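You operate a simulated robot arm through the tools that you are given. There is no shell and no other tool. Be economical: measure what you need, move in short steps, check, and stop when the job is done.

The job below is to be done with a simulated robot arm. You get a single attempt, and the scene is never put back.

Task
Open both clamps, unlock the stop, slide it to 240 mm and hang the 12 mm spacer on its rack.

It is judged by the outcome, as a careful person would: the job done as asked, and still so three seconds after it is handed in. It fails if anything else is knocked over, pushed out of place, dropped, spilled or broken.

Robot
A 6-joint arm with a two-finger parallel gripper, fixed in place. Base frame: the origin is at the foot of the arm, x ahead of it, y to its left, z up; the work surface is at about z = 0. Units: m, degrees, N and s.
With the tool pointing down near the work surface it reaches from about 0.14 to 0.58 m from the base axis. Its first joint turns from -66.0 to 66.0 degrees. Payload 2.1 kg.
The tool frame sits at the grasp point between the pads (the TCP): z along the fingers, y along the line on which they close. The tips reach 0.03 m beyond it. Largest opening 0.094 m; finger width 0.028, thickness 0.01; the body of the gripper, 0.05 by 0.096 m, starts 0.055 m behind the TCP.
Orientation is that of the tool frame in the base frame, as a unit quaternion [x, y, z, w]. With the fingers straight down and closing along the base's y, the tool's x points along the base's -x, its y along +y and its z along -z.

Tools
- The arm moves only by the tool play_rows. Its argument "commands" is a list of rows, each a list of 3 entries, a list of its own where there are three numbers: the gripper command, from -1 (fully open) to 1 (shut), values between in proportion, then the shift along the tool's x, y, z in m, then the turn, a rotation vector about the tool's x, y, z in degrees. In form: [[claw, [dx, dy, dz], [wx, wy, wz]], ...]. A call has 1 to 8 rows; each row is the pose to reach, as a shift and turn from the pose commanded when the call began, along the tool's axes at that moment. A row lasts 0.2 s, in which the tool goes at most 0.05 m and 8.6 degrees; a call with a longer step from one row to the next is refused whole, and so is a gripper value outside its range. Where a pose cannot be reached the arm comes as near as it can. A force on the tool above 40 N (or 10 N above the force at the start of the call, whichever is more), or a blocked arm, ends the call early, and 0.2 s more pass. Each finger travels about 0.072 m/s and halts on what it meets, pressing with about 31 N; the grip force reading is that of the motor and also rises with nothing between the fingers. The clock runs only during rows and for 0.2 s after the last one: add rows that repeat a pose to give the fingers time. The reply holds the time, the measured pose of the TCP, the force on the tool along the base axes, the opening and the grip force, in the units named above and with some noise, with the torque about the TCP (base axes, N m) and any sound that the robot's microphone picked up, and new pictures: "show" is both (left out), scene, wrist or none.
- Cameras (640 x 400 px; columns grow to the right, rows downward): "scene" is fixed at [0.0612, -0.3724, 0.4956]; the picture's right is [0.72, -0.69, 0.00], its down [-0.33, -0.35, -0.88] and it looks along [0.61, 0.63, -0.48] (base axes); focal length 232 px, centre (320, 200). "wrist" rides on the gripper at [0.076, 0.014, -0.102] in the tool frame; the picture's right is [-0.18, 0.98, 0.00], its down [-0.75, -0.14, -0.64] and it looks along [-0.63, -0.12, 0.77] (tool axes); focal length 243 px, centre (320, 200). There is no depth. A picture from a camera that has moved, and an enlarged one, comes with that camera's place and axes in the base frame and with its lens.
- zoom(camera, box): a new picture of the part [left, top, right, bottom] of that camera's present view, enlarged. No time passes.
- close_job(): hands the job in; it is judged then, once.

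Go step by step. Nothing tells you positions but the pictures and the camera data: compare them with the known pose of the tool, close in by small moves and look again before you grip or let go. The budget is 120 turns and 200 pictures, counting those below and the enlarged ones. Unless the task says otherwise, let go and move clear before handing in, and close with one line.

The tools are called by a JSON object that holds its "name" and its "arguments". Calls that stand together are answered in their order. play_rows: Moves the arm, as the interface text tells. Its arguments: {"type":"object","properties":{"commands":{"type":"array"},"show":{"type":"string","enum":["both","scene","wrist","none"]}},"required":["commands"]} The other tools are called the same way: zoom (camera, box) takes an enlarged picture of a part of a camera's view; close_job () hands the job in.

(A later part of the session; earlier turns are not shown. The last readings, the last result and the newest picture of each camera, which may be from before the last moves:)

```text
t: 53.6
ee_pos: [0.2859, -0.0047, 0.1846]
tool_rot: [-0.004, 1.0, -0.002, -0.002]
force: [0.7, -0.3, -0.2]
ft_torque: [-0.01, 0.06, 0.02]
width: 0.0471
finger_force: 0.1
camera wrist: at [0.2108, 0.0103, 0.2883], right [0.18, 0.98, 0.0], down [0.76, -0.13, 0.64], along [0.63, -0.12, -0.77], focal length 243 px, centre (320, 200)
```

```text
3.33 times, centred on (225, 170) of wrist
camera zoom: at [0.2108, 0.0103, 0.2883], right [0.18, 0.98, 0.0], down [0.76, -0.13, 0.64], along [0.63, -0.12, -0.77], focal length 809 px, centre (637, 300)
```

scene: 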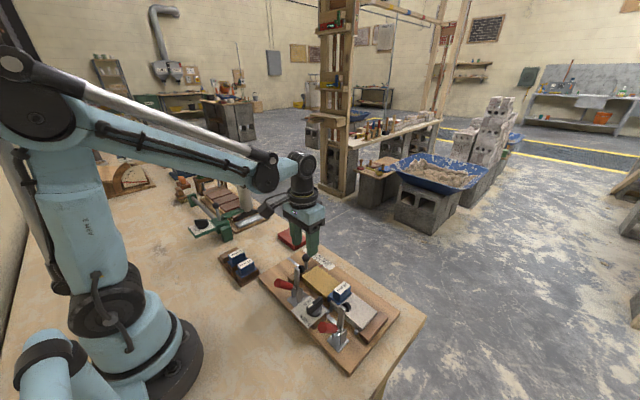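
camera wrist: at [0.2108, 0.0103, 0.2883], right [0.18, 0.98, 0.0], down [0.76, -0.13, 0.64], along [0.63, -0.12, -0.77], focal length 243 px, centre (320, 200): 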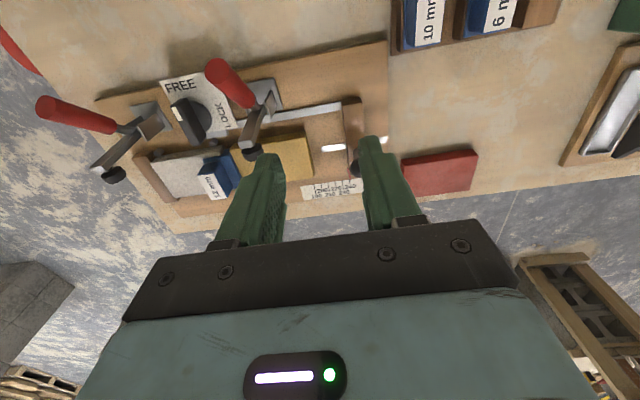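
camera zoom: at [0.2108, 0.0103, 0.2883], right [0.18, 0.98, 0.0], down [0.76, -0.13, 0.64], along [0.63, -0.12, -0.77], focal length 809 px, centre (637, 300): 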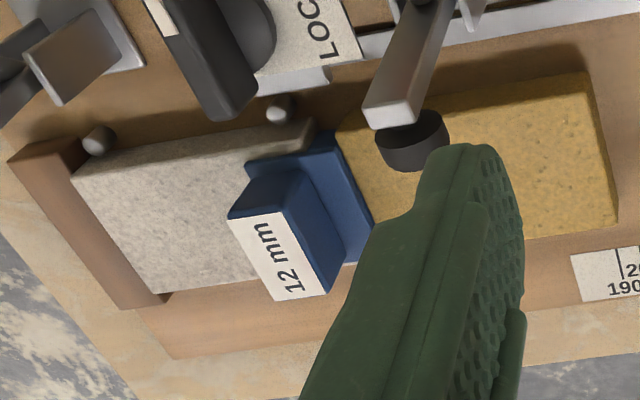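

Stop reads ≈240.5, good. Now the spacer: I'll get a clear straight-on view of it.

{"name": "play_rows", "arguments": {"commands": [[0.0, [0.01, -0.045, -0.01], [0, 0, 0]], [0.0, [0.015, -0.09, -0.03], [0, 0, 0]], [0.0, [0.015, -0.135, -0.03], [0, 0, 0]], [0, [0.015, -0.155, -0.03], [0, 0, 0]], [0, [0.015, -0.155, -0.03], [0, 0, 0]]], "show": "wrist"}}

{"name": "zoom", "arguments": {"camera": "wrist", "box": [250, 80, 410, 180]}}

{"name": "zoom", "arguments": {"camera": "scene", "box": [315, 270, 375, 320]}}

```text
t: 54.8
ee_pos: [0.2745, -0.1588, 0.2126]
tool_rot: [-0.003, 1.0, -0.001, -0.002]
force: [0.8, -0.2, 0.0]
ft_torque: [-0.01, -0.01, 0.0]
width: 0.047
finger_force: 0.0
camera wrist: at [0.1981, -0.1456, 0.3181], right [0.18, 0.98, 0.0], down [0.76, -0.13, 0.64], along [0.63, -0.12, -0.77], focal length 243 px, centre (320, 200)
```

wrist: 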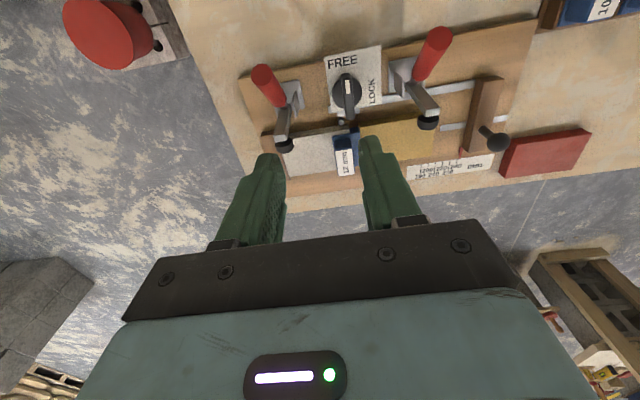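

```text
4.00 times, centred on (330, 130) of wrist
camera zoom: at [0.1981, -0.1456, 0.3181], right [0.18, 0.98, 0.0], down [0.76, -0.13, 0.64], along [0.63, -0.12, -0.77], focal length 970 px, centre (280, 480)
```

zoom: 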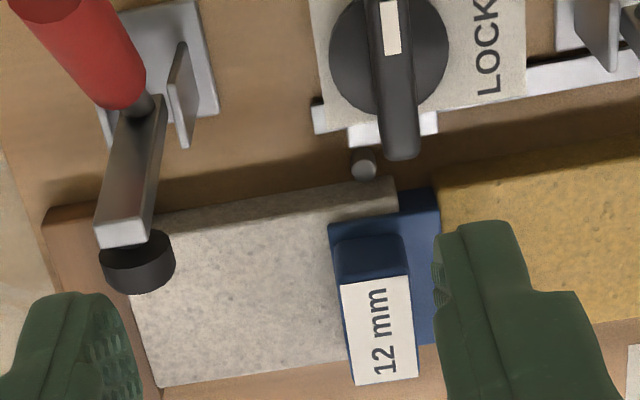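

```text
8.00 times, centred on (345, 295) of scene
camera zoom: at [0.0611, -0.3724, 0.4956], right [0.72, -0.69, 0.0], down [-0.33, -0.35, -0.88], along [0.61, 0.63, -0.48], focal length 1857 px, centre (120, -560)
```

zoom: 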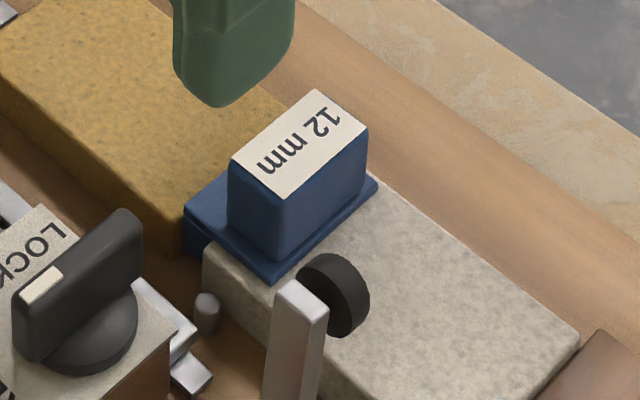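

The spacer's handle is at about (0.355, -0.1445), top z≈0.061, with its leg on the +y side of the grey block. Moving above it and down.

{"name": "play_rows", "arguments": {"commands": [[0.0, [-0.04, 0.008, 0], [0, 0, 0]], [0.0, [-0.0805, 0.0143, 0.0], [0, 0, 0]], [0.0, [-0.0805, 0.0143, 0.045], [0, 0, 0]], [0, [-0.0805, 0.0143, 0.09], [0, 0, 0]], [0, [-0.0805, 0.0143, 0.115], [0, 0, 0]], [0, [-0.0805, 0.0143, 0.115], [0, 0, 0]]], "show": "wrist"}}

{"name": "zoom", "arguments": {"camera": "scene", "box": [315, 260, 385, 320]}}

```text
t: 56.2
ee_pos: [0.3556, -0.1435, 0.099]
tool_rot: [-0.004, 1.0, -0.002, -0.003]
force: [-0.3, -0.3, 0.0]
ft_torque: [0.01, -0.02, 0.02]
width: 0.0471
finger_force: 0.1
camera wrist: at [0.2785, -0.1297, 0.2021], right [0.18, 0.98, 0.0], down [0.76, -0.13, 0.64], along [0.63, -0.12, -0.77], focal length 243 px, centre (320, 200)
```

wrist: 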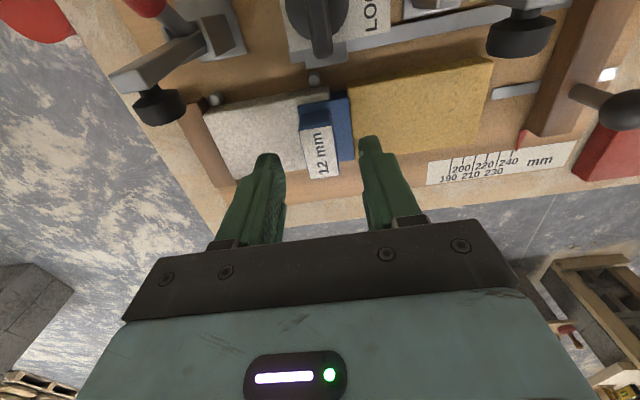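

```text
6.67 times, centred on (350, 290) of scene
camera zoom: at [0.0612, -0.3724, 0.4956], right [0.72, -0.69, 0.0], down [-0.33, -0.35, -0.88], along [0.61, 0.63, -0.48], focal length 1547 px, centre (120, -400)
```

zoom: 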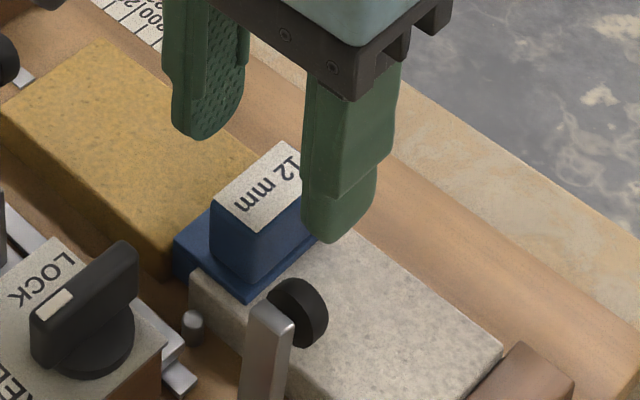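

{"name": "play_rows", "arguments": {"commands": [[0.0, [0.001, -0.002, 0.012], [0, 0, 0]], [0.0, [0.001, -0.002, 0.022], [0, 0, 0]], [0.0, [0.001, -0.002, 0.022], [0, 0, 0]]], "show": "wrist"}}

{"name": "zoom", "arguments": {"camera": "scene", "box": [315, 260, 385, 320]}}

```text
t: 57.0
ee_pos: [0.3508, -0.1465, 0.0776]
tool_rot: [-0.004, 1.0, -0.002, -0.002]
force: [0.2, 1.7, -0.7]
ft_torque: [0.01, 0.01, -0.02]
width: 0.0469
finger_force: 0.0
camera wrist: at [0.2757, -0.132, 0.1802], right [0.18, 0.98, 0.0], down [0.76, -0.13, 0.64], along [0.63, -0.12, -0.77], focal length 243 px, centre (320, 200)
```

wrist: 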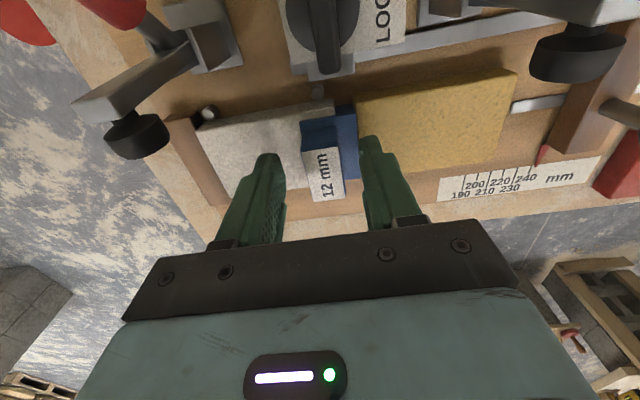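

```text
6.67 times, centred on (350, 290) of scene
camera zoom: at [0.0612, -0.3724, 0.4956], right [0.72, -0.69, 0.0], down [-0.33, -0.35, -0.88], along [0.61, 0.63, -0.48], focal length 1547 px, centre (120, -400)
```

zoom: 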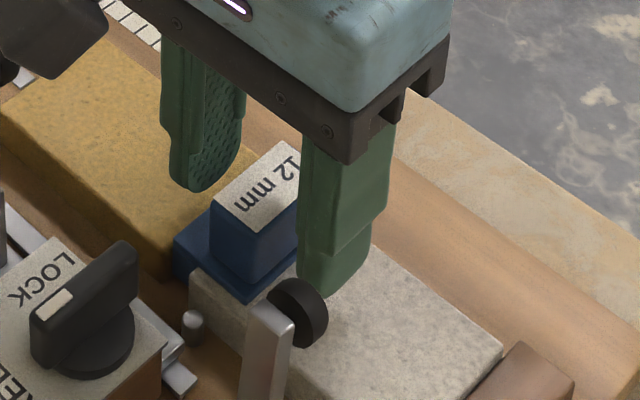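

{"name": "play_rows", "arguments": {"commands": [[0.0, [-0.003, 0, 0], [0, 0, 0]], [0.4, [-0.003, 0, 0], [0, 0, 0]], [0.7, [-0.003, 0, 0.0], [0, 0, 0]], [1, [-0.003, 0, 0], [0, 0, 0]], [1, [-0.003, 0, 0], [0, 0, 0]]], "show": "none"}}

```text
t: 58.2
ee_pos: [0.3555, -0.1439, 0.0761]
tool_rot: [-0.004, 1.0, -0.001, -0.001]
force: [1.1, 14.4, 1.9]
ft_torque: [0.61, -0.03, -0.11]
width: 0.0207
finger_force: 30.8
```

{"name": "play_rows", "arguments": {"commands": [[1, [0, 0.0015, 0], [0, 0, 0]], [1, [0, 0.0015, -0.004], [0, 0, 0]], [1, [0, 0.0015, -0.01], [0, 0, 0]], [1, [0, 0.0015, -0.02], [0, 0, 0]], [1, [0, 0.0015, -0.035], [0, 0, 0]], [1, [0, 0.0015, -0.055], [0, 0, 0]], [1, [0, 0.0015, -0.08], [0, 0, 0]], [1, [0, 0.0015, -0.1], [0, 0, 0]]], "show": "both"}}

{"name": "zoom", "arguments": {"camera": "scene", "box": [260, 210, 390, 330]}}

```text
t: 60.0
ee_pos: [0.3558, -0.1423, 0.1785]
tool_rot: [-0.004, 1.0, -0.002, -0.002]
force: [-0.1, -0.4, 0.0]
ft_torque: [0.02, 0.03, -0.01]
width: 0.0
finger_force: 30.9
camera wrist: at [0.2802, -0.1284, 0.2826], right [0.18, 0.98, 0.0], down [0.76, -0.13, 0.64], along [0.63, -0.12, -0.77], focal length 243 px, centre (320, 200)
```

scene: 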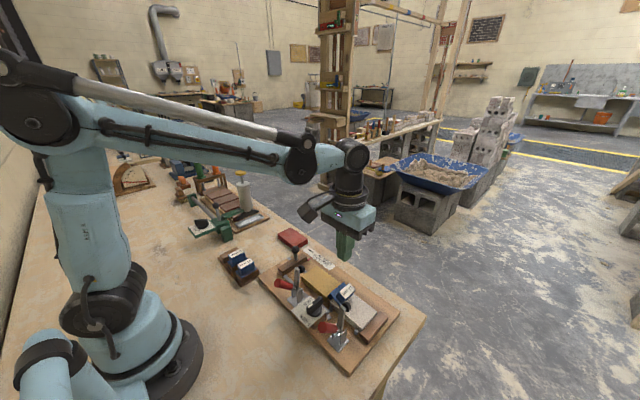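
wrist: 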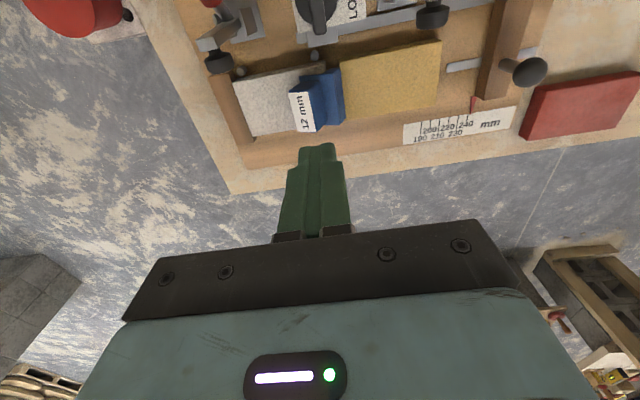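

```text
3.33 times, centred on (325, 270) of scene
camera zoom: at [0.0612, -0.3724, 0.4956], right [0.72, -0.69, 0.0], down [-0.33, -0.35, -0.88], along [0.61, 0.63, -0.48], focal length 774 px, centre (303, -33)
```

zoom: 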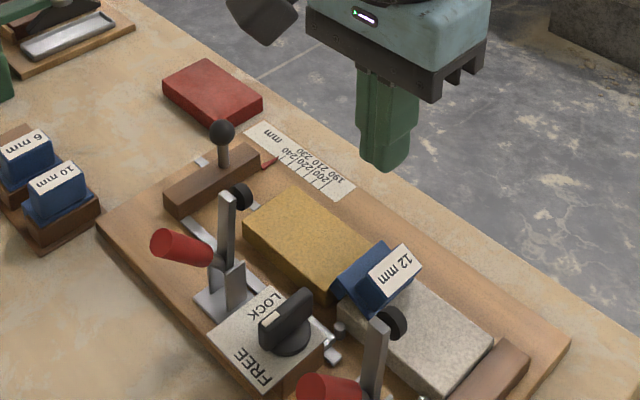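

The spacer slipped out and is now tilted in its slot. Looking closely.

{"name": "zoom", "arguments": {"camera": "scene", "box": [315, 270, 375, 320]}}

{"name": "zoom", "arguments": {"camera": "wrist", "box": [220, 30, 400, 150]}}

```text
8.00 times, centred on (345, 295) of scene
camera zoom: at [0.0612, -0.3724, 0.4956], right [0.72, -0.69, 0.0], down [-0.33, -0.35, -0.88], along [0.61, 0.63, -0.48], focal length 1857 px, centre (120, -560)
```

zoom: 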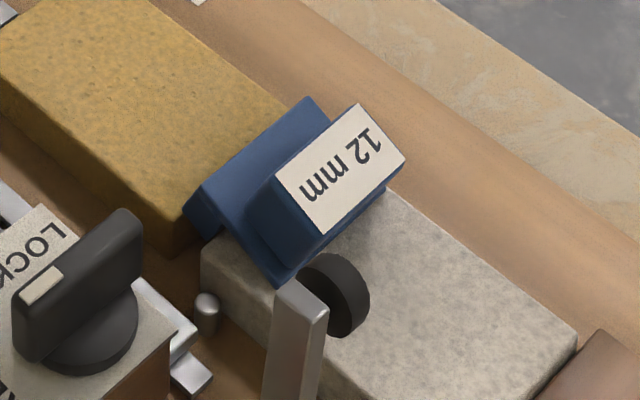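

```text
3.33 times, centred on (310, 90) of wrist
camera zoom: at [0.2802, -0.1284, 0.2826], right [0.18, 0.98, 0.0], down [0.76, -0.13, 0.64], along [0.63, -0.12, -0.77], focal length 809 px, centre (353, 567)
```

zoom: 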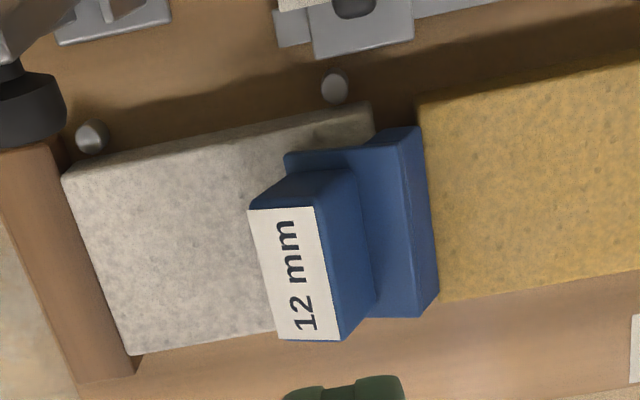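

The spacer's leg is nearly out of the slot; it leans with its top toward −y by about 28°. I'll tilt the gripper to match (checking clamp clearance) and regrip along its axis.

{"name": "play_rows", "arguments": {"commands": [[0.23, [0, -0.015, 0], [-7, 0, 0]], [0.23, [0.001, -0.03, 0], [-14, 0, 0]], [0.23, [0.002, -0.0477, 0.01], [-21, 0, 0]], [0.23, [0.002, -0.0477, 0.03], [-28, 0, 0]], [0.23, [0.002, -0.0477, 0.051], [-28, 0, 0]], [0.23, [0.002, -0.0477, 0.051], [-28, 0, 0]]], "show": "both"}}

{"name": "zoom", "arguments": {"camera": "scene", "box": [280, 220, 400, 330]}}

{"name": "zoom", "arguments": {"camera": "wrist", "box": [220, 60, 420, 200]}}

```text
t: 61.4
ee_pos: [0.351, -0.1916, 0.1264]
tool_rot: [-0.003, 0.971, 0.24, -0.003]
force: [-0.2, -1.1, 0.2]
ft_torque: [-0.01, -0.01, -0.04]
width: 0.0363
finger_force: 0.0
camera wrist: at [0.2767, -0.2271, 0.225], right [0.18, 0.87, 0.46], down [0.76, -0.42, 0.5], along [0.63, 0.26, -0.74], focal length 243 px, centre (320, 200)
```

scene: 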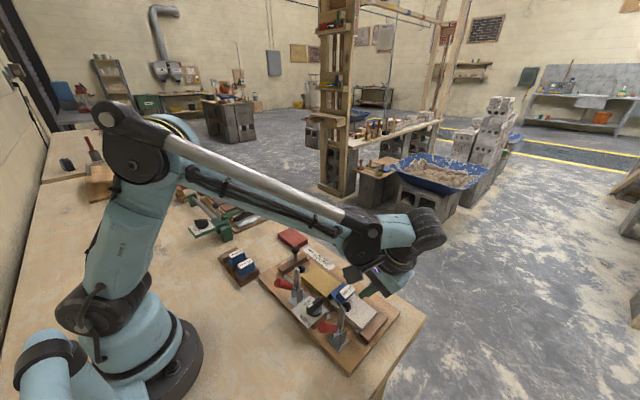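
wrist: 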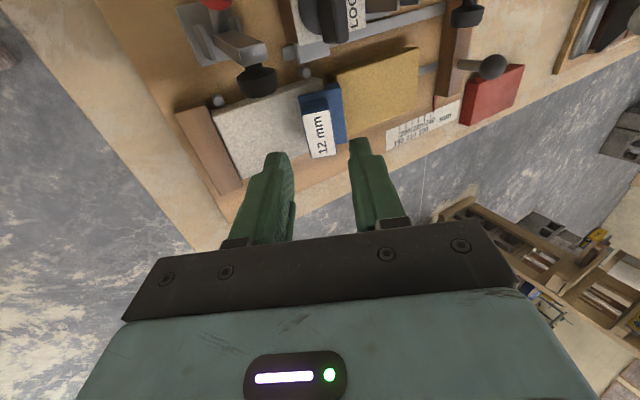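

```text
3.64 times, centred on (340, 275) of scene
camera zoom: at [0.0612, -0.3724, 0.4956], right [0.72, -0.69, 0.0], down [-0.33, -0.35, -0.88], along [0.61, 0.63, -0.48], focal length 844 px, centre (247, -73)
```

zoom: 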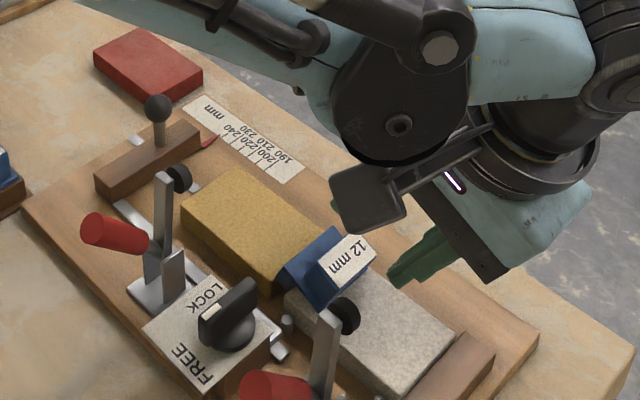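

```text
2.86 times, centred on (320, 130) of wrist
camera zoom: at [0.2767, -0.2271, 0.225], right [0.18, 0.87, 0.46], down [0.76, -0.42, 0.5], along [0.63, 0.26, -0.74], focal length 693 px, centre (320, 400)
```

zoom: 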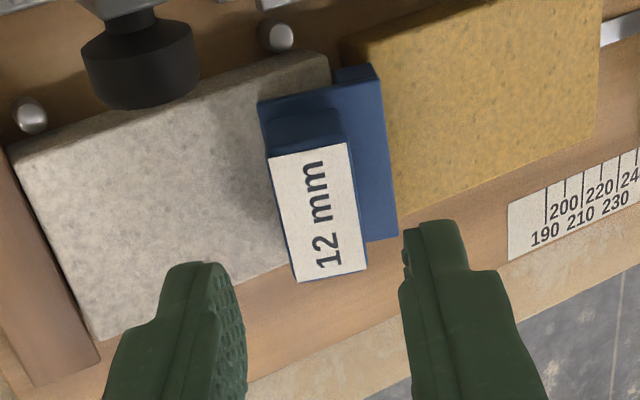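

Alignment looks face-on. Advancing along the tool axis.

{"name": "play_rows", "arguments": {"commands": [[0.23, [-0.001, 0.0, 0.02], [0, 0, 0]], [0.23, [-0.001, 0, 0.035], [0, 0, 0]], [0.23, [-0.001, 0, 0.048], [0, 0, 0]], [0.23, [-0.001, 0, 0.048], [0, 0, 0]]], "show": "wrist"}}

{"name": "zoom", "arguments": {"camera": "scene", "box": [310, 250, 390, 320]}}

{"name": "zoom", "arguments": {"camera": "wrist", "box": [240, 80, 400, 240]}}

```text
t: 62.4
ee_pos: [0.3552, -0.1695, 0.0846]
tool_rot: [-0.003, 0.971, 0.241, -0.002]
force: [-0.2, 0.4, 0.0]
ft_torque: [-0.02, -0.03, 0.01]
width: 0.0361
finger_force: 0.0
camera wrist: at [0.2784, -0.2049, 0.183], right [0.18, 0.87, 0.46], down [0.76, -0.42, 0.5], along [0.63, 0.26, -0.74], focal length 243 px, centre (320, 200)
```

wrist: 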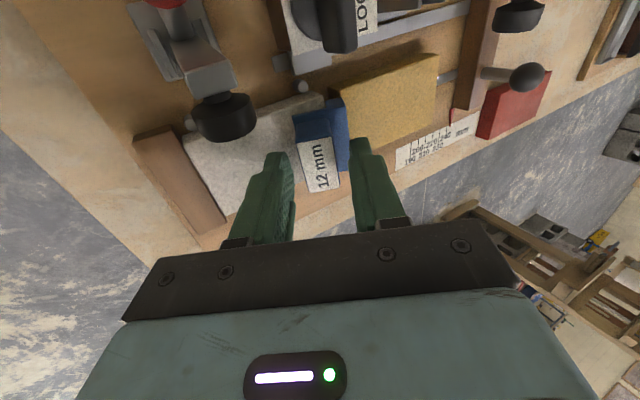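

```text
5.71 times, centred on (350, 285) of scene
camera zoom: at [0.0612, -0.3724, 0.4956], right [0.72, -0.69, 0.0], down [-0.33, -0.35, -0.88], along [0.61, 0.63, -0.48], focal length 1326 px, centre (149, -286)
```

zoom: 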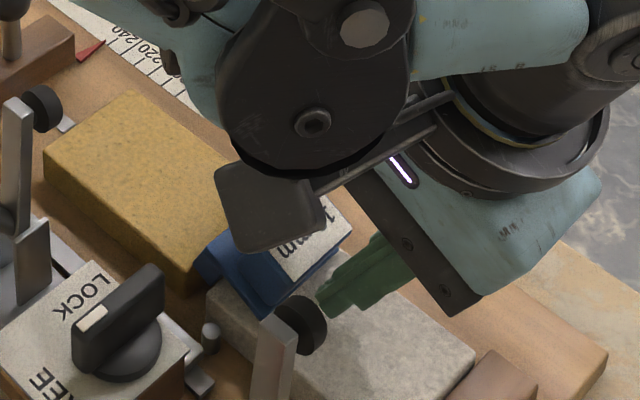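

```text
2.50 times, centred on (320, 160) of wrist
camera zoom: at [0.2784, -0.2049, 0.183], right [0.18, 0.87, 0.46], down [0.76, -0.42, 0.5], along [0.63, 0.26, -0.74], focal length 606 px, centre (320, 300)
```

zoom: 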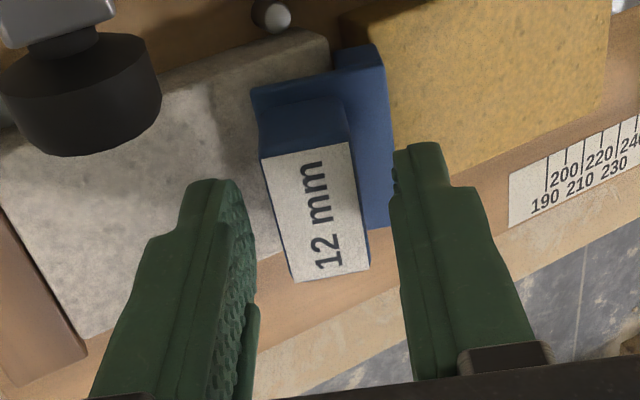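

Handle height is about 24 mm, so I'll advance 6 mm further for a deeper grip and then close.

{"name": "play_rows", "arguments": {"commands": [[0.23, [0.002, 0.001, 0.003], [0, 0, 0]], [0.23, [0.002, 0.001, 0.006], [0, 0, 0]], [0.23, [0.002, 0.001, 0.006], [0, 0, 0]], [0.5, [0.002, 0.001, 0.006], [0, 0, 0]], [1, [0.002, 0.001, 0.006], [0, 0, 0]], [1, [0.002, 0.001, 0.006], [0, 0, 0]]], "show": "wrist"}}

{"name": "zoom", "arguments": {"camera": "wrist", "box": [240, 80, 400, 240]}}

```text
t: 63.8
ee_pos: [0.3503, -0.1668, 0.0799]
tool_rot: [-0.002, 0.971, 0.241, -0.004]
force: [0.5, 0.4, -0.7]
ft_torque: [0.0, 0.0, 0.02]
width: 0.0209
finger_force: 31.4
camera wrist: at [0.2756, -0.2015, 0.1783], right [0.18, 0.87, 0.46], down [0.76, -0.42, 0.5], along [0.63, 0.26, -0.74], focal length 243 px, centre (320, 200)
```

wrist: 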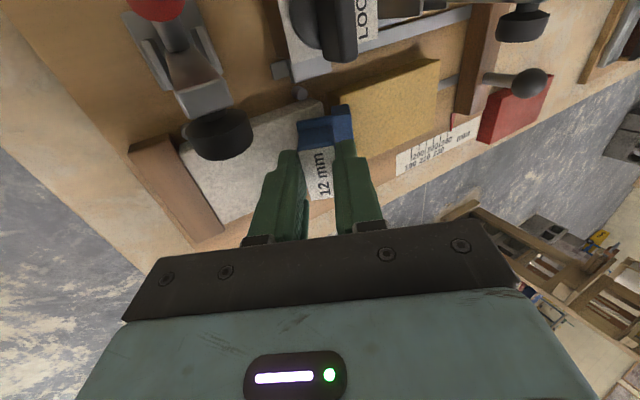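

```text
2.50 times, centred on (320, 160) of wrist
camera zoom: at [0.2756, -0.2015, 0.1783], right [0.18, 0.87, 0.46], down [0.76, -0.42, 0.5], along [0.63, 0.26, -0.74], focal length 606 px, centre (320, 300)
```

zoom: 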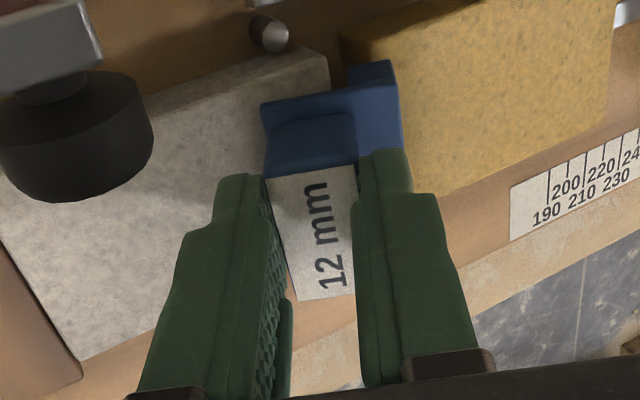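

Firmly held with no side load. Lifting straight up.

{"name": "play_rows", "arguments": {"commands": [[1, [0, 0.0024, -0.0044], [0, 0, 0]], [1, [0, 0.007, -0.013], [0, 0, 0]], [1, [0, 0.014, -0.0265], [0, 0, 0]], [1, [0, 0.025, -0.047], [0, 0, 0]], [1, [0, 0.04, -0.075], [0, 0, 0]], [1, [0, 0.05, -0.094], [0, 0, 0]]], "show": "both"}}

{"name": "zoom", "arguments": {"camera": "scene", "box": [280, 200, 400, 330]}}

```text
t: 65.2
ee_pos: [0.3523, -0.1671, 0.1858]
tool_rot: [-0.003, 0.971, 0.24, -0.002]
force: [-0.9, 0.5, -0.3]
ft_torque: [0.0, -0.03, -0.04]
width: 0.0209
finger_force: 31.0
camera wrist: at [0.2769, -0.2034, 0.2841], right [0.18, 0.87, 0.46], down [0.76, -0.42, 0.5], along [0.63, 0.26, -0.74], focal length 243 px, centre (320, 200)
```

scene: 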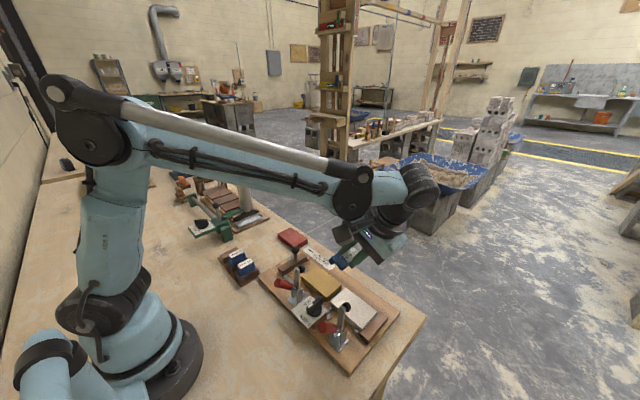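
wrist: 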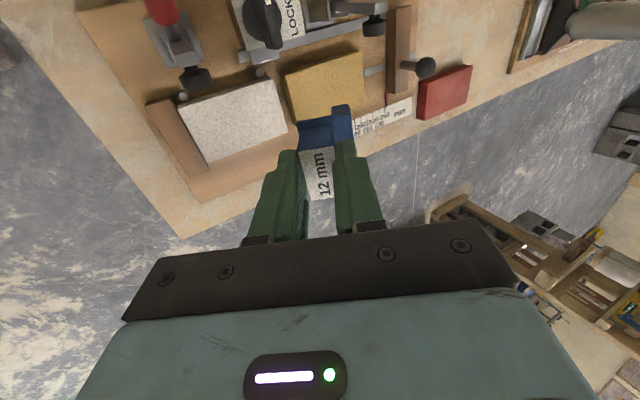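

```text
3.08 times, centred on (340, 265) of scene
camera zoom: at [0.0612, -0.3724, 0.4956], right [0.72, -0.69, 0.0], down [-0.33, -0.35, -0.88], along [0.61, 0.63, -0.48], focal length 714 px, centre (258, 0)
```

zoom: 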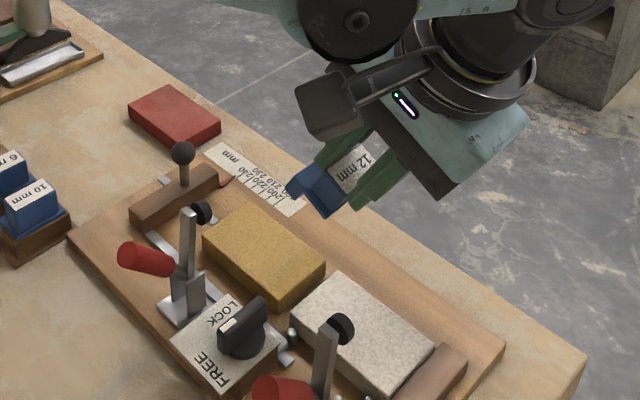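

Lifted clear. Levelling the tool, then carrying toward the rack.

{"name": "play_rows", "arguments": {"commands": [[1, [0, 0.01, -0.018], [7, 0, 0]], [1, [0, 0.02, -0.036], [14, 0, 0]], [1, [0, 0.025, -0.046], [21, 0, 0]], [1, [0, 0.025, -0.046], [27.8, 0, 0]], [1, [0, 0.025, -0.046], [27.8, 0, 0]]], "show": "none"}}

```text
t: 66.4
ee_pos: [0.3532, -0.164, 0.238]
tool_rot: [-0.003, 1.0, -0.001, -0.002]
force: [-0.3, 0.1, 0.1]
ft_torque: [0.03, 0.02, 0.04]
width: 0.021
finger_force: 31.2
```

{"name": "play_rows", "arguments": {"commands": [[1, [0.015, 0.044, 0], [0, 0, 0]], [1, [0.03, 0.088, 0], [0, 0, 0]], [1, [0.045, 0.132, 0], [0, 0, 0]], [1, [0.06, 0.176, 0], [0, 0, 0]], [1, [0.075, 0.22, 0], [0, 0, 0]], [1, [0.09, 0.264, 0], [0, 0, 0]], [1, [0.105, 0.308, 0], [0, 0, 0]], [1, [0.12, 0.352, 0], [0, 0, 0]]], "show": "both"}}

{"name": "zoom", "arguments": {"camera": "scene", "box": [190, 190, 300, 300]}}

{"name": "zoom", "arguments": {"camera": "wrist", "box": [200, 40, 420, 220]}}

```text
t: 68.2
ee_pos: [0.2325, 0.1843, 0.2376]
tool_rot: [-0.003, 1.0, 0.0, -0.003]
force: [0.9, -0.3, -0.5]
ft_torque: [-0.02, -0.02, 0.0]
width: 0.0206
finger_force: 30.8
camera wrist: at [0.1558, 0.198, 0.3424], right [0.18, 0.98, 0.0], down [0.76, -0.14, 0.64], along [0.63, -0.11, -0.77], focal length 243 px, centre (320, 200)
```

scene: 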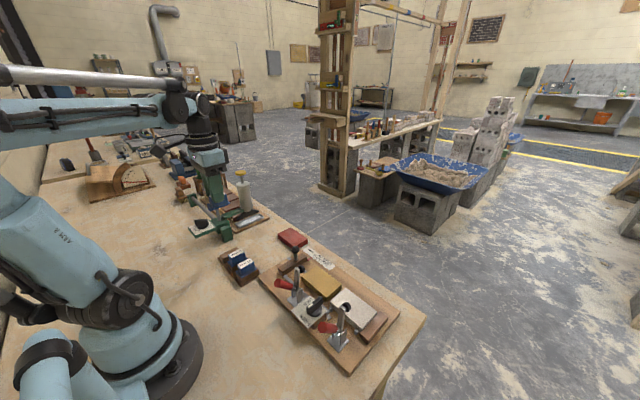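
wrist: 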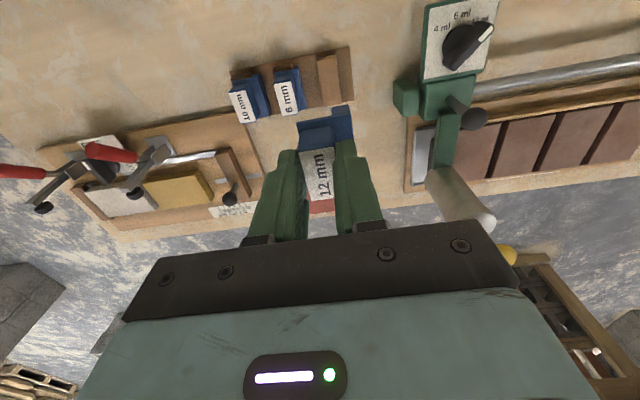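

```text
3.64 times, centred on (245, 245) of scene
camera zoom: at [0.0611, -0.3724, 0.4956], right [0.72, -0.69, 0.0], down [-0.33, -0.35, -0.88], along [0.61, 0.63, -0.48], focal length 844 px, centre (593, 36)
```

zoom: 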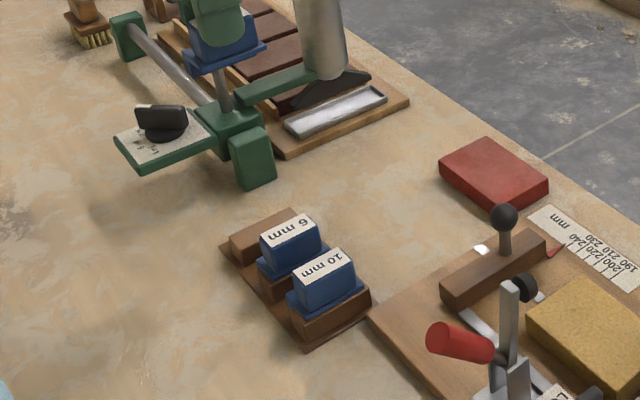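

```text
2.22 times, centred on (310, 130) of wrist
camera zoom: at [0.1558, 0.198, 0.3424], right [0.18, 0.98, 0.0], down [0.76, -0.14, 0.64], along [0.63, -0.11, -0.77], focal length 539 px, centre (342, 356)
```

zoom: 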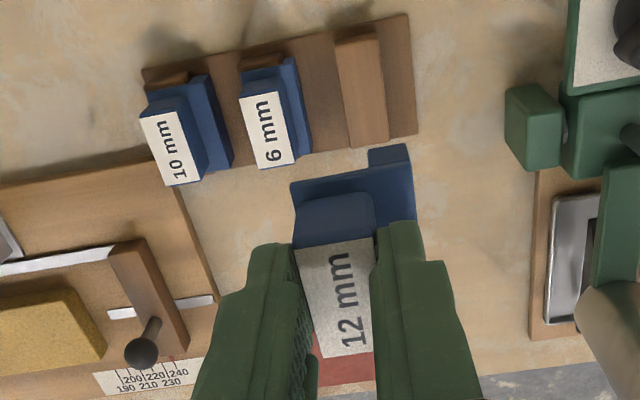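

The spacer is square in the gripper. The free rail's centre is near (0.232, 0.197); I'll go above it to z≈0.13 and check alignment.

{"name": "play_rows", "arguments": {"commands": [[1, [0, 0.0095, 0.03], [0, 0, 0]], [1, [0, 0.0095, 0.06], [0, 0, 0]], [1, [0, 0.0095, 0.09], [0, 0, 0]], [1, [0, 0.0095, 0.108], [0, 0, 0]], [1, [0, 0.0095, 0.108], [0, 0, 0]]], "show": "wrist"}}

{"name": "zoom", "arguments": {"camera": "scene", "box": [195, 215, 275, 285]}}

{"name": "zoom", "arguments": {"camera": "wrist", "box": [230, 60, 410, 200]}}

```text
t: 69.4
ee_pos: [0.2306, 0.1964, 0.1302]
tool_rot: [-0.004, 1.0, 0.0, -0.003]
force: [-0.2, 0.2, -0.5]
ft_torque: [-0.01, 0.02, -0.02]
width: 0.0211
finger_force: 31.0
camera wrist: at [0.1549, 0.2091, 0.2346], right [0.18, 0.98, 0.0], down [0.76, -0.14, 0.64], along [0.63, -0.11, -0.77], focal length 243 px, centre (320, 200)
```

wrist: 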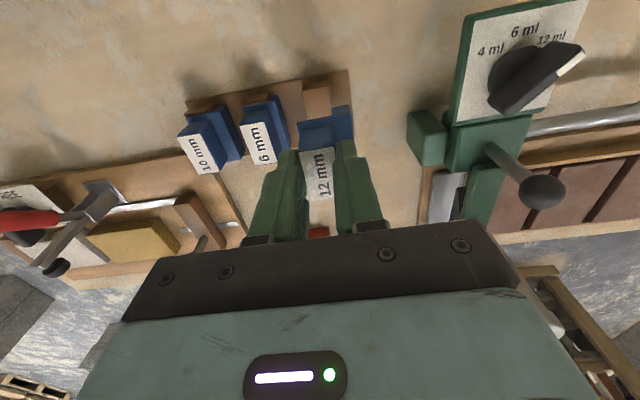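

```text
5.71 times, centred on (235, 250) of scene
camera zoom: at [0.0612, -0.3724, 0.4956], right [0.72, -0.69, 0.0], down [-0.33, -0.35, -0.88], along [0.61, 0.63, -0.48], focal length 1326 px, centre (806, -86)
```

zoom: 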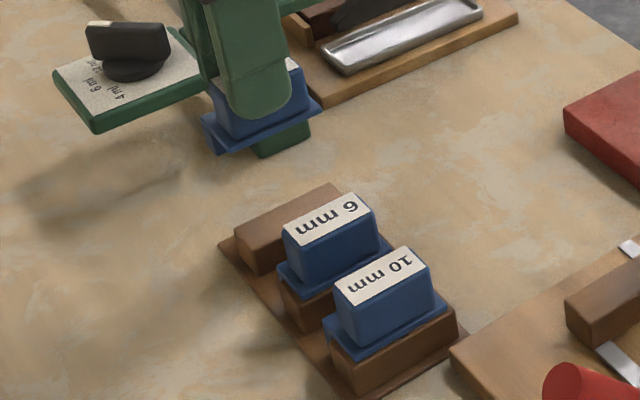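

```text
2.86 times, centred on (320, 130) of wrist
camera zoom: at [0.1549, 0.2091, 0.2346], right [0.18, 0.98, 0.0], down [0.76, -0.14, 0.64], along [0.63, -0.11, -0.77], focal length 693 px, centre (320, 400)
```

zoom: 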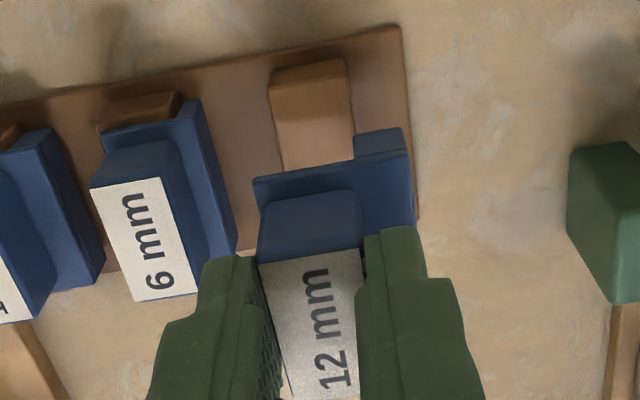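

Leg's inner face is about 1 mm shy of the rail's +y face. I'll shift +2 mm in y and +2.5 mm in x and lower partway.

{"name": "play_rows", "arguments": {"commands": [[1, [-0.0025, 0.002, 0.01], [0, 0, 0]], [1, [-0.0025, 0.002, 0.02], [0, 0, 0]], [1, [-0.0025, 0.002, 0.032], [0, 0, 0]], [1, [-0.0025, 0.002, 0.032], [0, 0, 0]]], "show": "none"}}

{"name": "zoom", "arguments": {"camera": "scene", "box": [205, 230, 265, 280]}}

{"name": "zoom", "arguments": {"camera": "wrist", "box": [250, 60, 390, 180]}}

```text
t: 70.4
ee_pos: [0.2331, 0.1966, 0.0992]
tool_rot: [-0.004, 1.0, -0.001, -0.003]
force: [0.7, -0.7, -0.5]
ft_torque: [-0.04, -0.02, 0.04]
width: 0.0207
finger_force: 31.2
```

```text
8.00 times, centred on (235, 255) of scene
camera zoom: at [0.0612, -0.3724, 0.4956], right [0.72, -0.69, 0.0], down [-0.33, -0.35, -0.88], along [0.61, 0.63, -0.48], focal length 1857 px, centre (1000, -240)
```

zoom: 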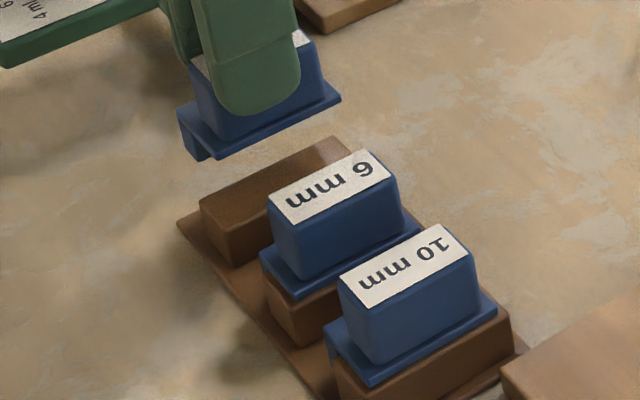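

```text
3.33 times, centred on (320, 120) of wrist
camera zoom: at [0.1571, 0.2108, 0.2027], right [0.18, 0.98, 0.0], down [0.76, -0.14, 0.64], along [0.63, -0.11, -0.77], focal length 809 px, centre (320, 467)
```

zoom: 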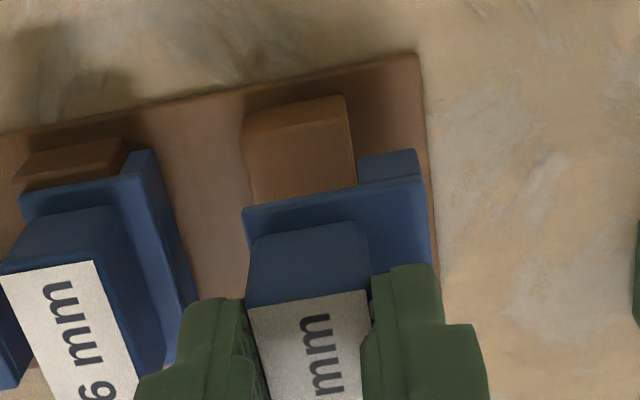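

About 0.7 mm clearance; I'll add 0.8 mm and lower slowly with the force watched.

{"name": "play_rows", "arguments": {"commands": [[1, [0, 0.0008, 0.003], [0, 0, 0]], [1, [0, 0.0008, 0.006], [0, 0, 0]], [1, [0, 0.0008, 0.009], [0, 0, 0]], [1, [0, 0.0008, 0.012], [0, 0, 0]], [1, [0, 0.0008, 0.015], [0, 0, 0]], [1, [0, 0.0008, 0.018], [0, 0, 0]]], "show": "none"}}

{"name": "zoom", "arguments": {"camera": "scene", "box": [205, 230, 265, 280]}}

{"name": "zoom", "arguments": {"camera": "wrist", "box": [250, 60, 390, 180]}}

```text
t: 71.8
ee_pos: [0.2343, 0.1993, 0.0801]
tool_rot: [-0.004, 1.0, 0.0, -0.003]
force: [-0.3, 0.3, 0.3]
ft_torque: [-0.01, -0.02, -0.02]
width: 0.0211
finger_force: 31.0
```

```text
8.00 times, centred on (235, 255) of scene
camera zoom: at [0.0612, -0.3724, 0.4956], right [0.72, -0.69, 0.0], down [-0.33, -0.35, -0.88], along [0.61, 0.63, -0.48], focal length 1857 px, centre (1000, -240)
```

zoom: 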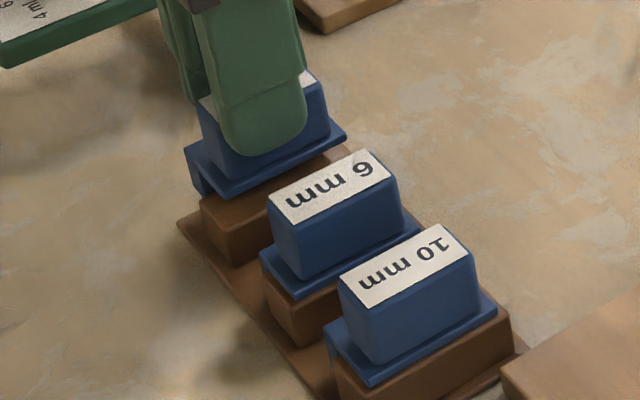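

```text
3.33 times, centred on (320, 120) of wrist
camera zoom: at [0.1566, 0.2122, 0.1839], right [0.18, 0.98, 0.0], down [0.76, -0.14, 0.64], along [0.63, -0.11, -0.77], focal length 809 px, centre (320, 467)
```

zoom: 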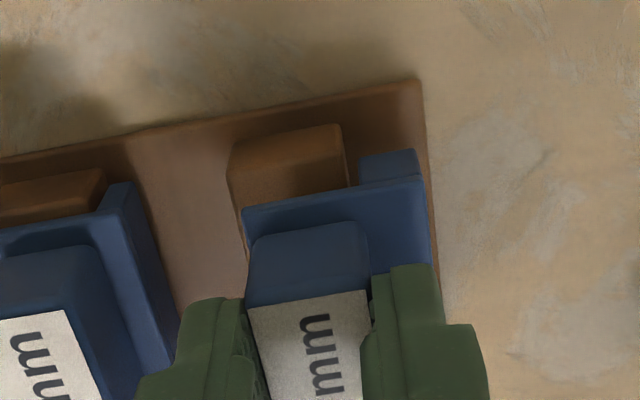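

No contact, and the leg is beside the rail. Continuing down until it seats.

{"name": "play_rows", "arguments": {"commands": [[1, [0, 0, 0.002], [0, 0, 0]], [1, [0, 0, 0.004], [0, 0, 0]], [1, [0, 0, 0.006], [0, 0, 0]], [1, [0, 0, 0.007], [0, 0, 0]]], "show": "none"}}

{"name": "zoom", "arguments": {"camera": "scene", "box": [205, 230, 265, 280]}}

{"name": "zoom", "arguments": {"camera": "wrist", "box": [250, 60, 390, 180]}}

```text
t: 72.8
ee_pos: [0.2318, 0.1977, 0.0732]
tool_rot: [-0.004, 1.0, 0.001, -0.002]
force: [-0.5, -1.0, 0.6]
ft_torque: [0.0, 0.0, 0.02]
width: 0.0208
finger_force: 30.9
```

```text
8.00 times, centred on (235, 255) of scene
camera zoom: at [0.0612, -0.3724, 0.4956], right [0.72, -0.69, 0.0], down [-0.33, -0.35, -0.88], along [0.61, 0.63, -0.48], focal length 1857 px, centre (1000, -240)
```

zoom: 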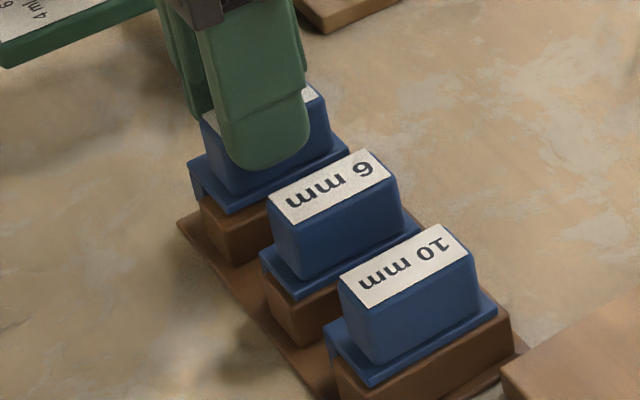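

```text
3.33 times, centred on (320, 120) of wrist
camera zoom: at [0.1564, 0.2122, 0.1772], right [0.18, 0.98, 0.0], down [0.76, -0.14, 0.64], along [0.63, -0.11, -0.77], focal length 809 px, centre (320, 467)
```

zoom: 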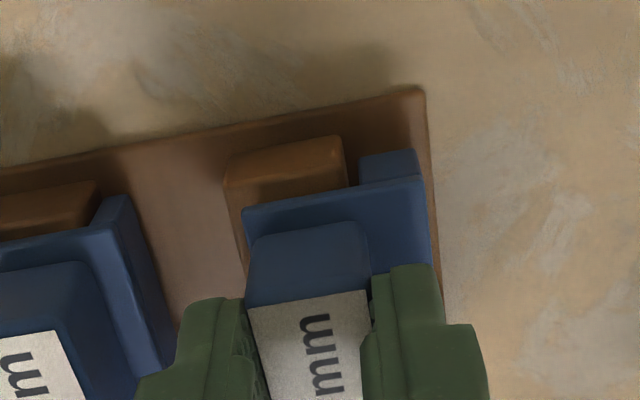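

{"name": "play_rows", "arguments": {"commands": [[1, [0, 0, 0.0015], [0, 0, 0]], [1, [0, 0, 0.003], [0, 0, 0]], [1, [0, 0, 0.0045], [0, 0, 0]], [1, [0, 0, 0.006], [0, 0, 0]]], "show": "none"}}

{"name": "zoom", "arguments": {"camera": "scene", "box": [205, 230, 265, 280]}}

```text
t: 73.8
ee_pos: [0.2324, 0.199, 0.0685]
tool_rot: [-0.003, 1.0, 0.001, -0.002]
force: [-0.3, -2.1, 29.5]
ft_torque: [-0.16, 0.05, -0.01]
width: 0.0208
finger_force: 31.1
```

```text
8.00 times, centred on (235, 255) of scene
camera zoom: at [0.0611, -0.3724, 0.4956], right [0.72, -0.69, 0.0], down [-0.33, -0.35, -0.88], along [0.61, 0.63, -0.48], focal length 1857 px, centre (1000, -240)
```

zoom: 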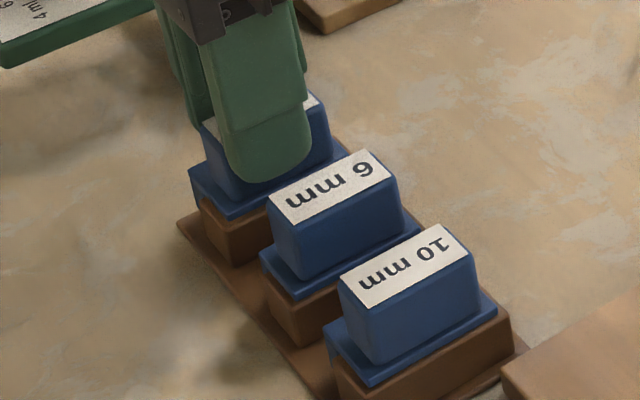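

It has seated (29 N upward at z≈0.0685). I'll ease off the load and open gently.

{"name": "play_rows", "arguments": {"commands": [[1, [0, 0, -0.001], [0, 0, 0]], [0.45, [0, 0, -0.001], [0, 0, 0]], [0.3, [0, 0, -0.001], [0, 0, 0]], [0.25, [0, 0, -0.001], [0, 0, 0]]], "show": "wrist"}}

{"name": "zoom", "arguments": {"camera": "wrist", "box": [220, 80, 400, 220]}}

{"name": "zoom", "arguments": {"camera": "scene", "box": [205, 230, 265, 280]}}

```text
t: 74.8
ee_pos: [0.2314, 0.199, 0.0687]
tool_rot: [-0.004, 1.0, 0.0, -0.002]
force: [0.3, -0.5, -0.3]
ft_torque: [0.03, 0.01, 0.0]
width: 0.0353
finger_force: 0.0
camera wrist: at [0.156, 0.2125, 0.1726], right [0.18, 0.98, 0.0], down [0.76, -0.14, 0.64], along [0.63, -0.11, -0.77], focal length 243 px, centre (320, 200)
```

wrist: 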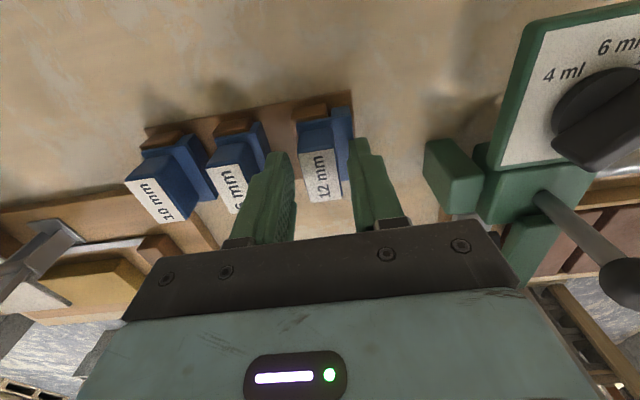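

```text
2.86 times, centred on (310, 150) of wrist
camera zoom: at [0.156, 0.2125, 0.1726], right [0.18, 0.98, 0.0], down [0.76, -0.14, 0.64], along [0.63, -0.11, -0.77], focal length 693 px, centre (349, 343)
```

zoom: 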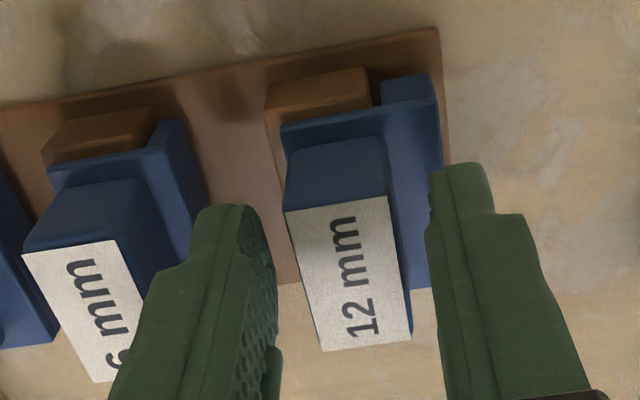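

```text
8.00 times, centred on (235, 255) of scene
camera zoom: at [0.0612, -0.3724, 0.4956], right [0.72, -0.69, 0.0], down [-0.33, -0.35, -0.88], along [0.61, 0.63, -0.48], focal length 1857 px, centre (1000, -240)
```

zoom: 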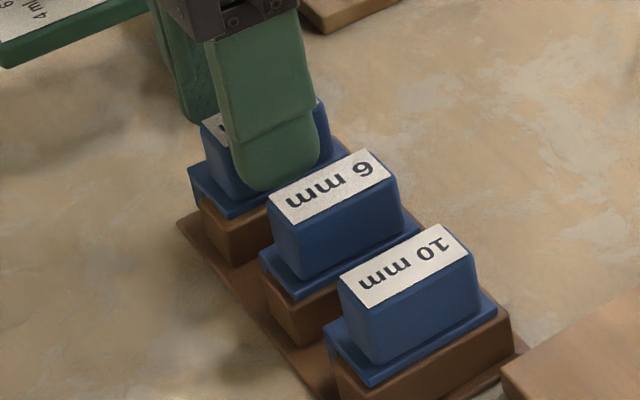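

Released, and the spacer hangs like its neighbours. Raising straight up and clear, then a final check.

{"name": "play_rows", "arguments": {"commands": [[0.25, [0, 0, -0.015], [0, 0, 0]], [0.25, [0, 0, -0.04], [0, 0, 0]], [0.25, [0, 0, -0.08], [0, 0, 0]], [0.25, [0, 0, -0.125], [0, 0, 0]], [0.25, [0.02, 0, -0.17], [0, 0, 0]], [0.25, [0.03, -0.04, -0.19], [0, 0, 0]], [0.25, [0.03, -0.08, -0.21], [0, 0, 0]], [0.25, [0.03, -0.11, -0.23], [0, 0, 0]]], "show": "both"}}

{"name": "zoom", "arguments": {"camera": "scene", "box": [200, 225, 390, 365]}}

{"name": "zoom", "arguments": {"camera": "scene", "box": [205, 230, 265, 280]}}

{"name": "zoom", "arguments": {"camera": "wrist", "box": [120, 60, 420, 240]}}

```text
t: 76.6
ee_pos: [0.204, 0.0889, 0.2994]
tool_rot: [-0.003, 1.0, 0.0, -0.003]
force: [0.2, 0.0, -0.1]
ft_torque: [-0.01, 0.03, -0.02]
width: 0.0353
finger_force: 0.1
camera wrist: at [0.1285, 0.1024, 0.4036], right [0.18, 0.98, 0.0], down [0.76, -0.14, 0.64], along [0.63, -0.11, -0.77], focal length 243 px, centre (320, 200)
```

scene: 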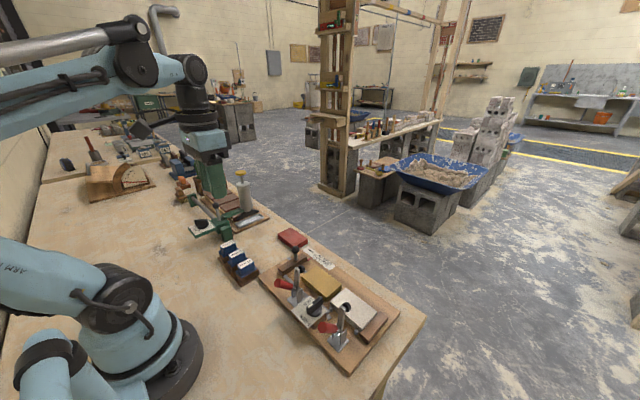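
wrist: 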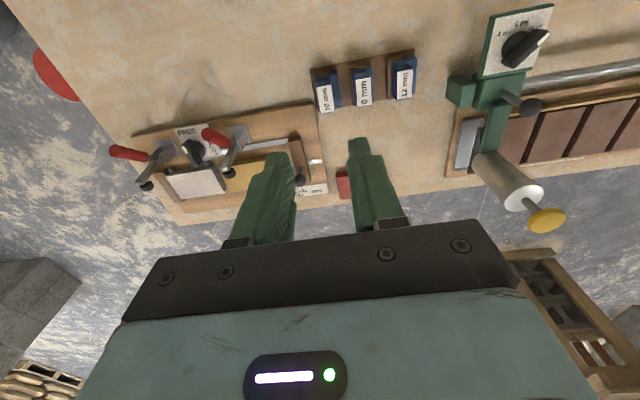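

```text
2.86 times, centred on (295, 295) of scene
camera zoom: at [0.0612, -0.3723, 0.4956], right [0.72, -0.69, 0.0], down [-0.33, -0.35, -0.88], along [0.61, 0.63, -0.48], focal length 663 px, centre (391, -71)
```

zoom: 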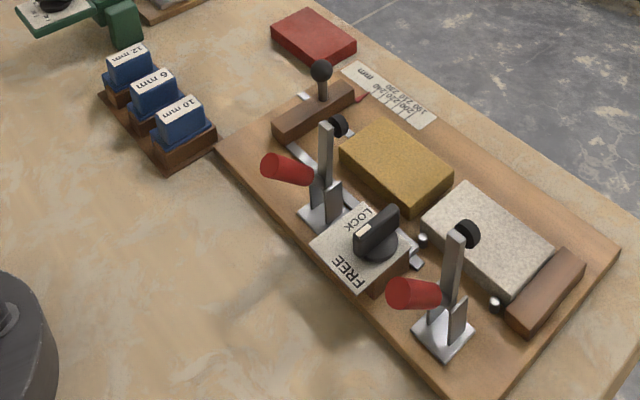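

```text
8.00 times, centred on (235, 255) of scene
camera zoom: at [0.0612, -0.3723, 0.4956], right [0.72, -0.69, 0.0], down [-0.33, -0.35, -0.88], along [0.61, 0.63, -0.48], focal length 1857 px, centre (1000, -240)
```

zoom: 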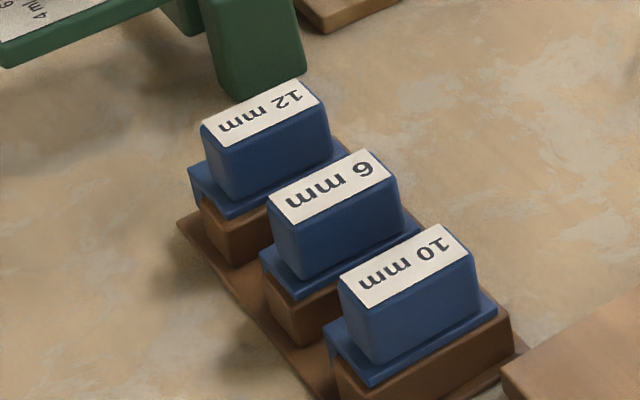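

```text
2.13 times, centred on (270, 150) of wrist
camera zoom: at [0.1285, 0.1024, 0.4036], right [0.18, 0.98, 0.0], down [0.76, -0.14, 0.64], along [0.63, -0.11, -0.77], focal length 518 px, centre (427, 307)
```

zoom: 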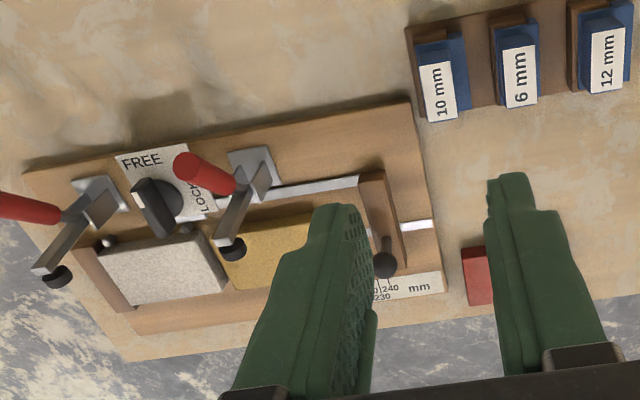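

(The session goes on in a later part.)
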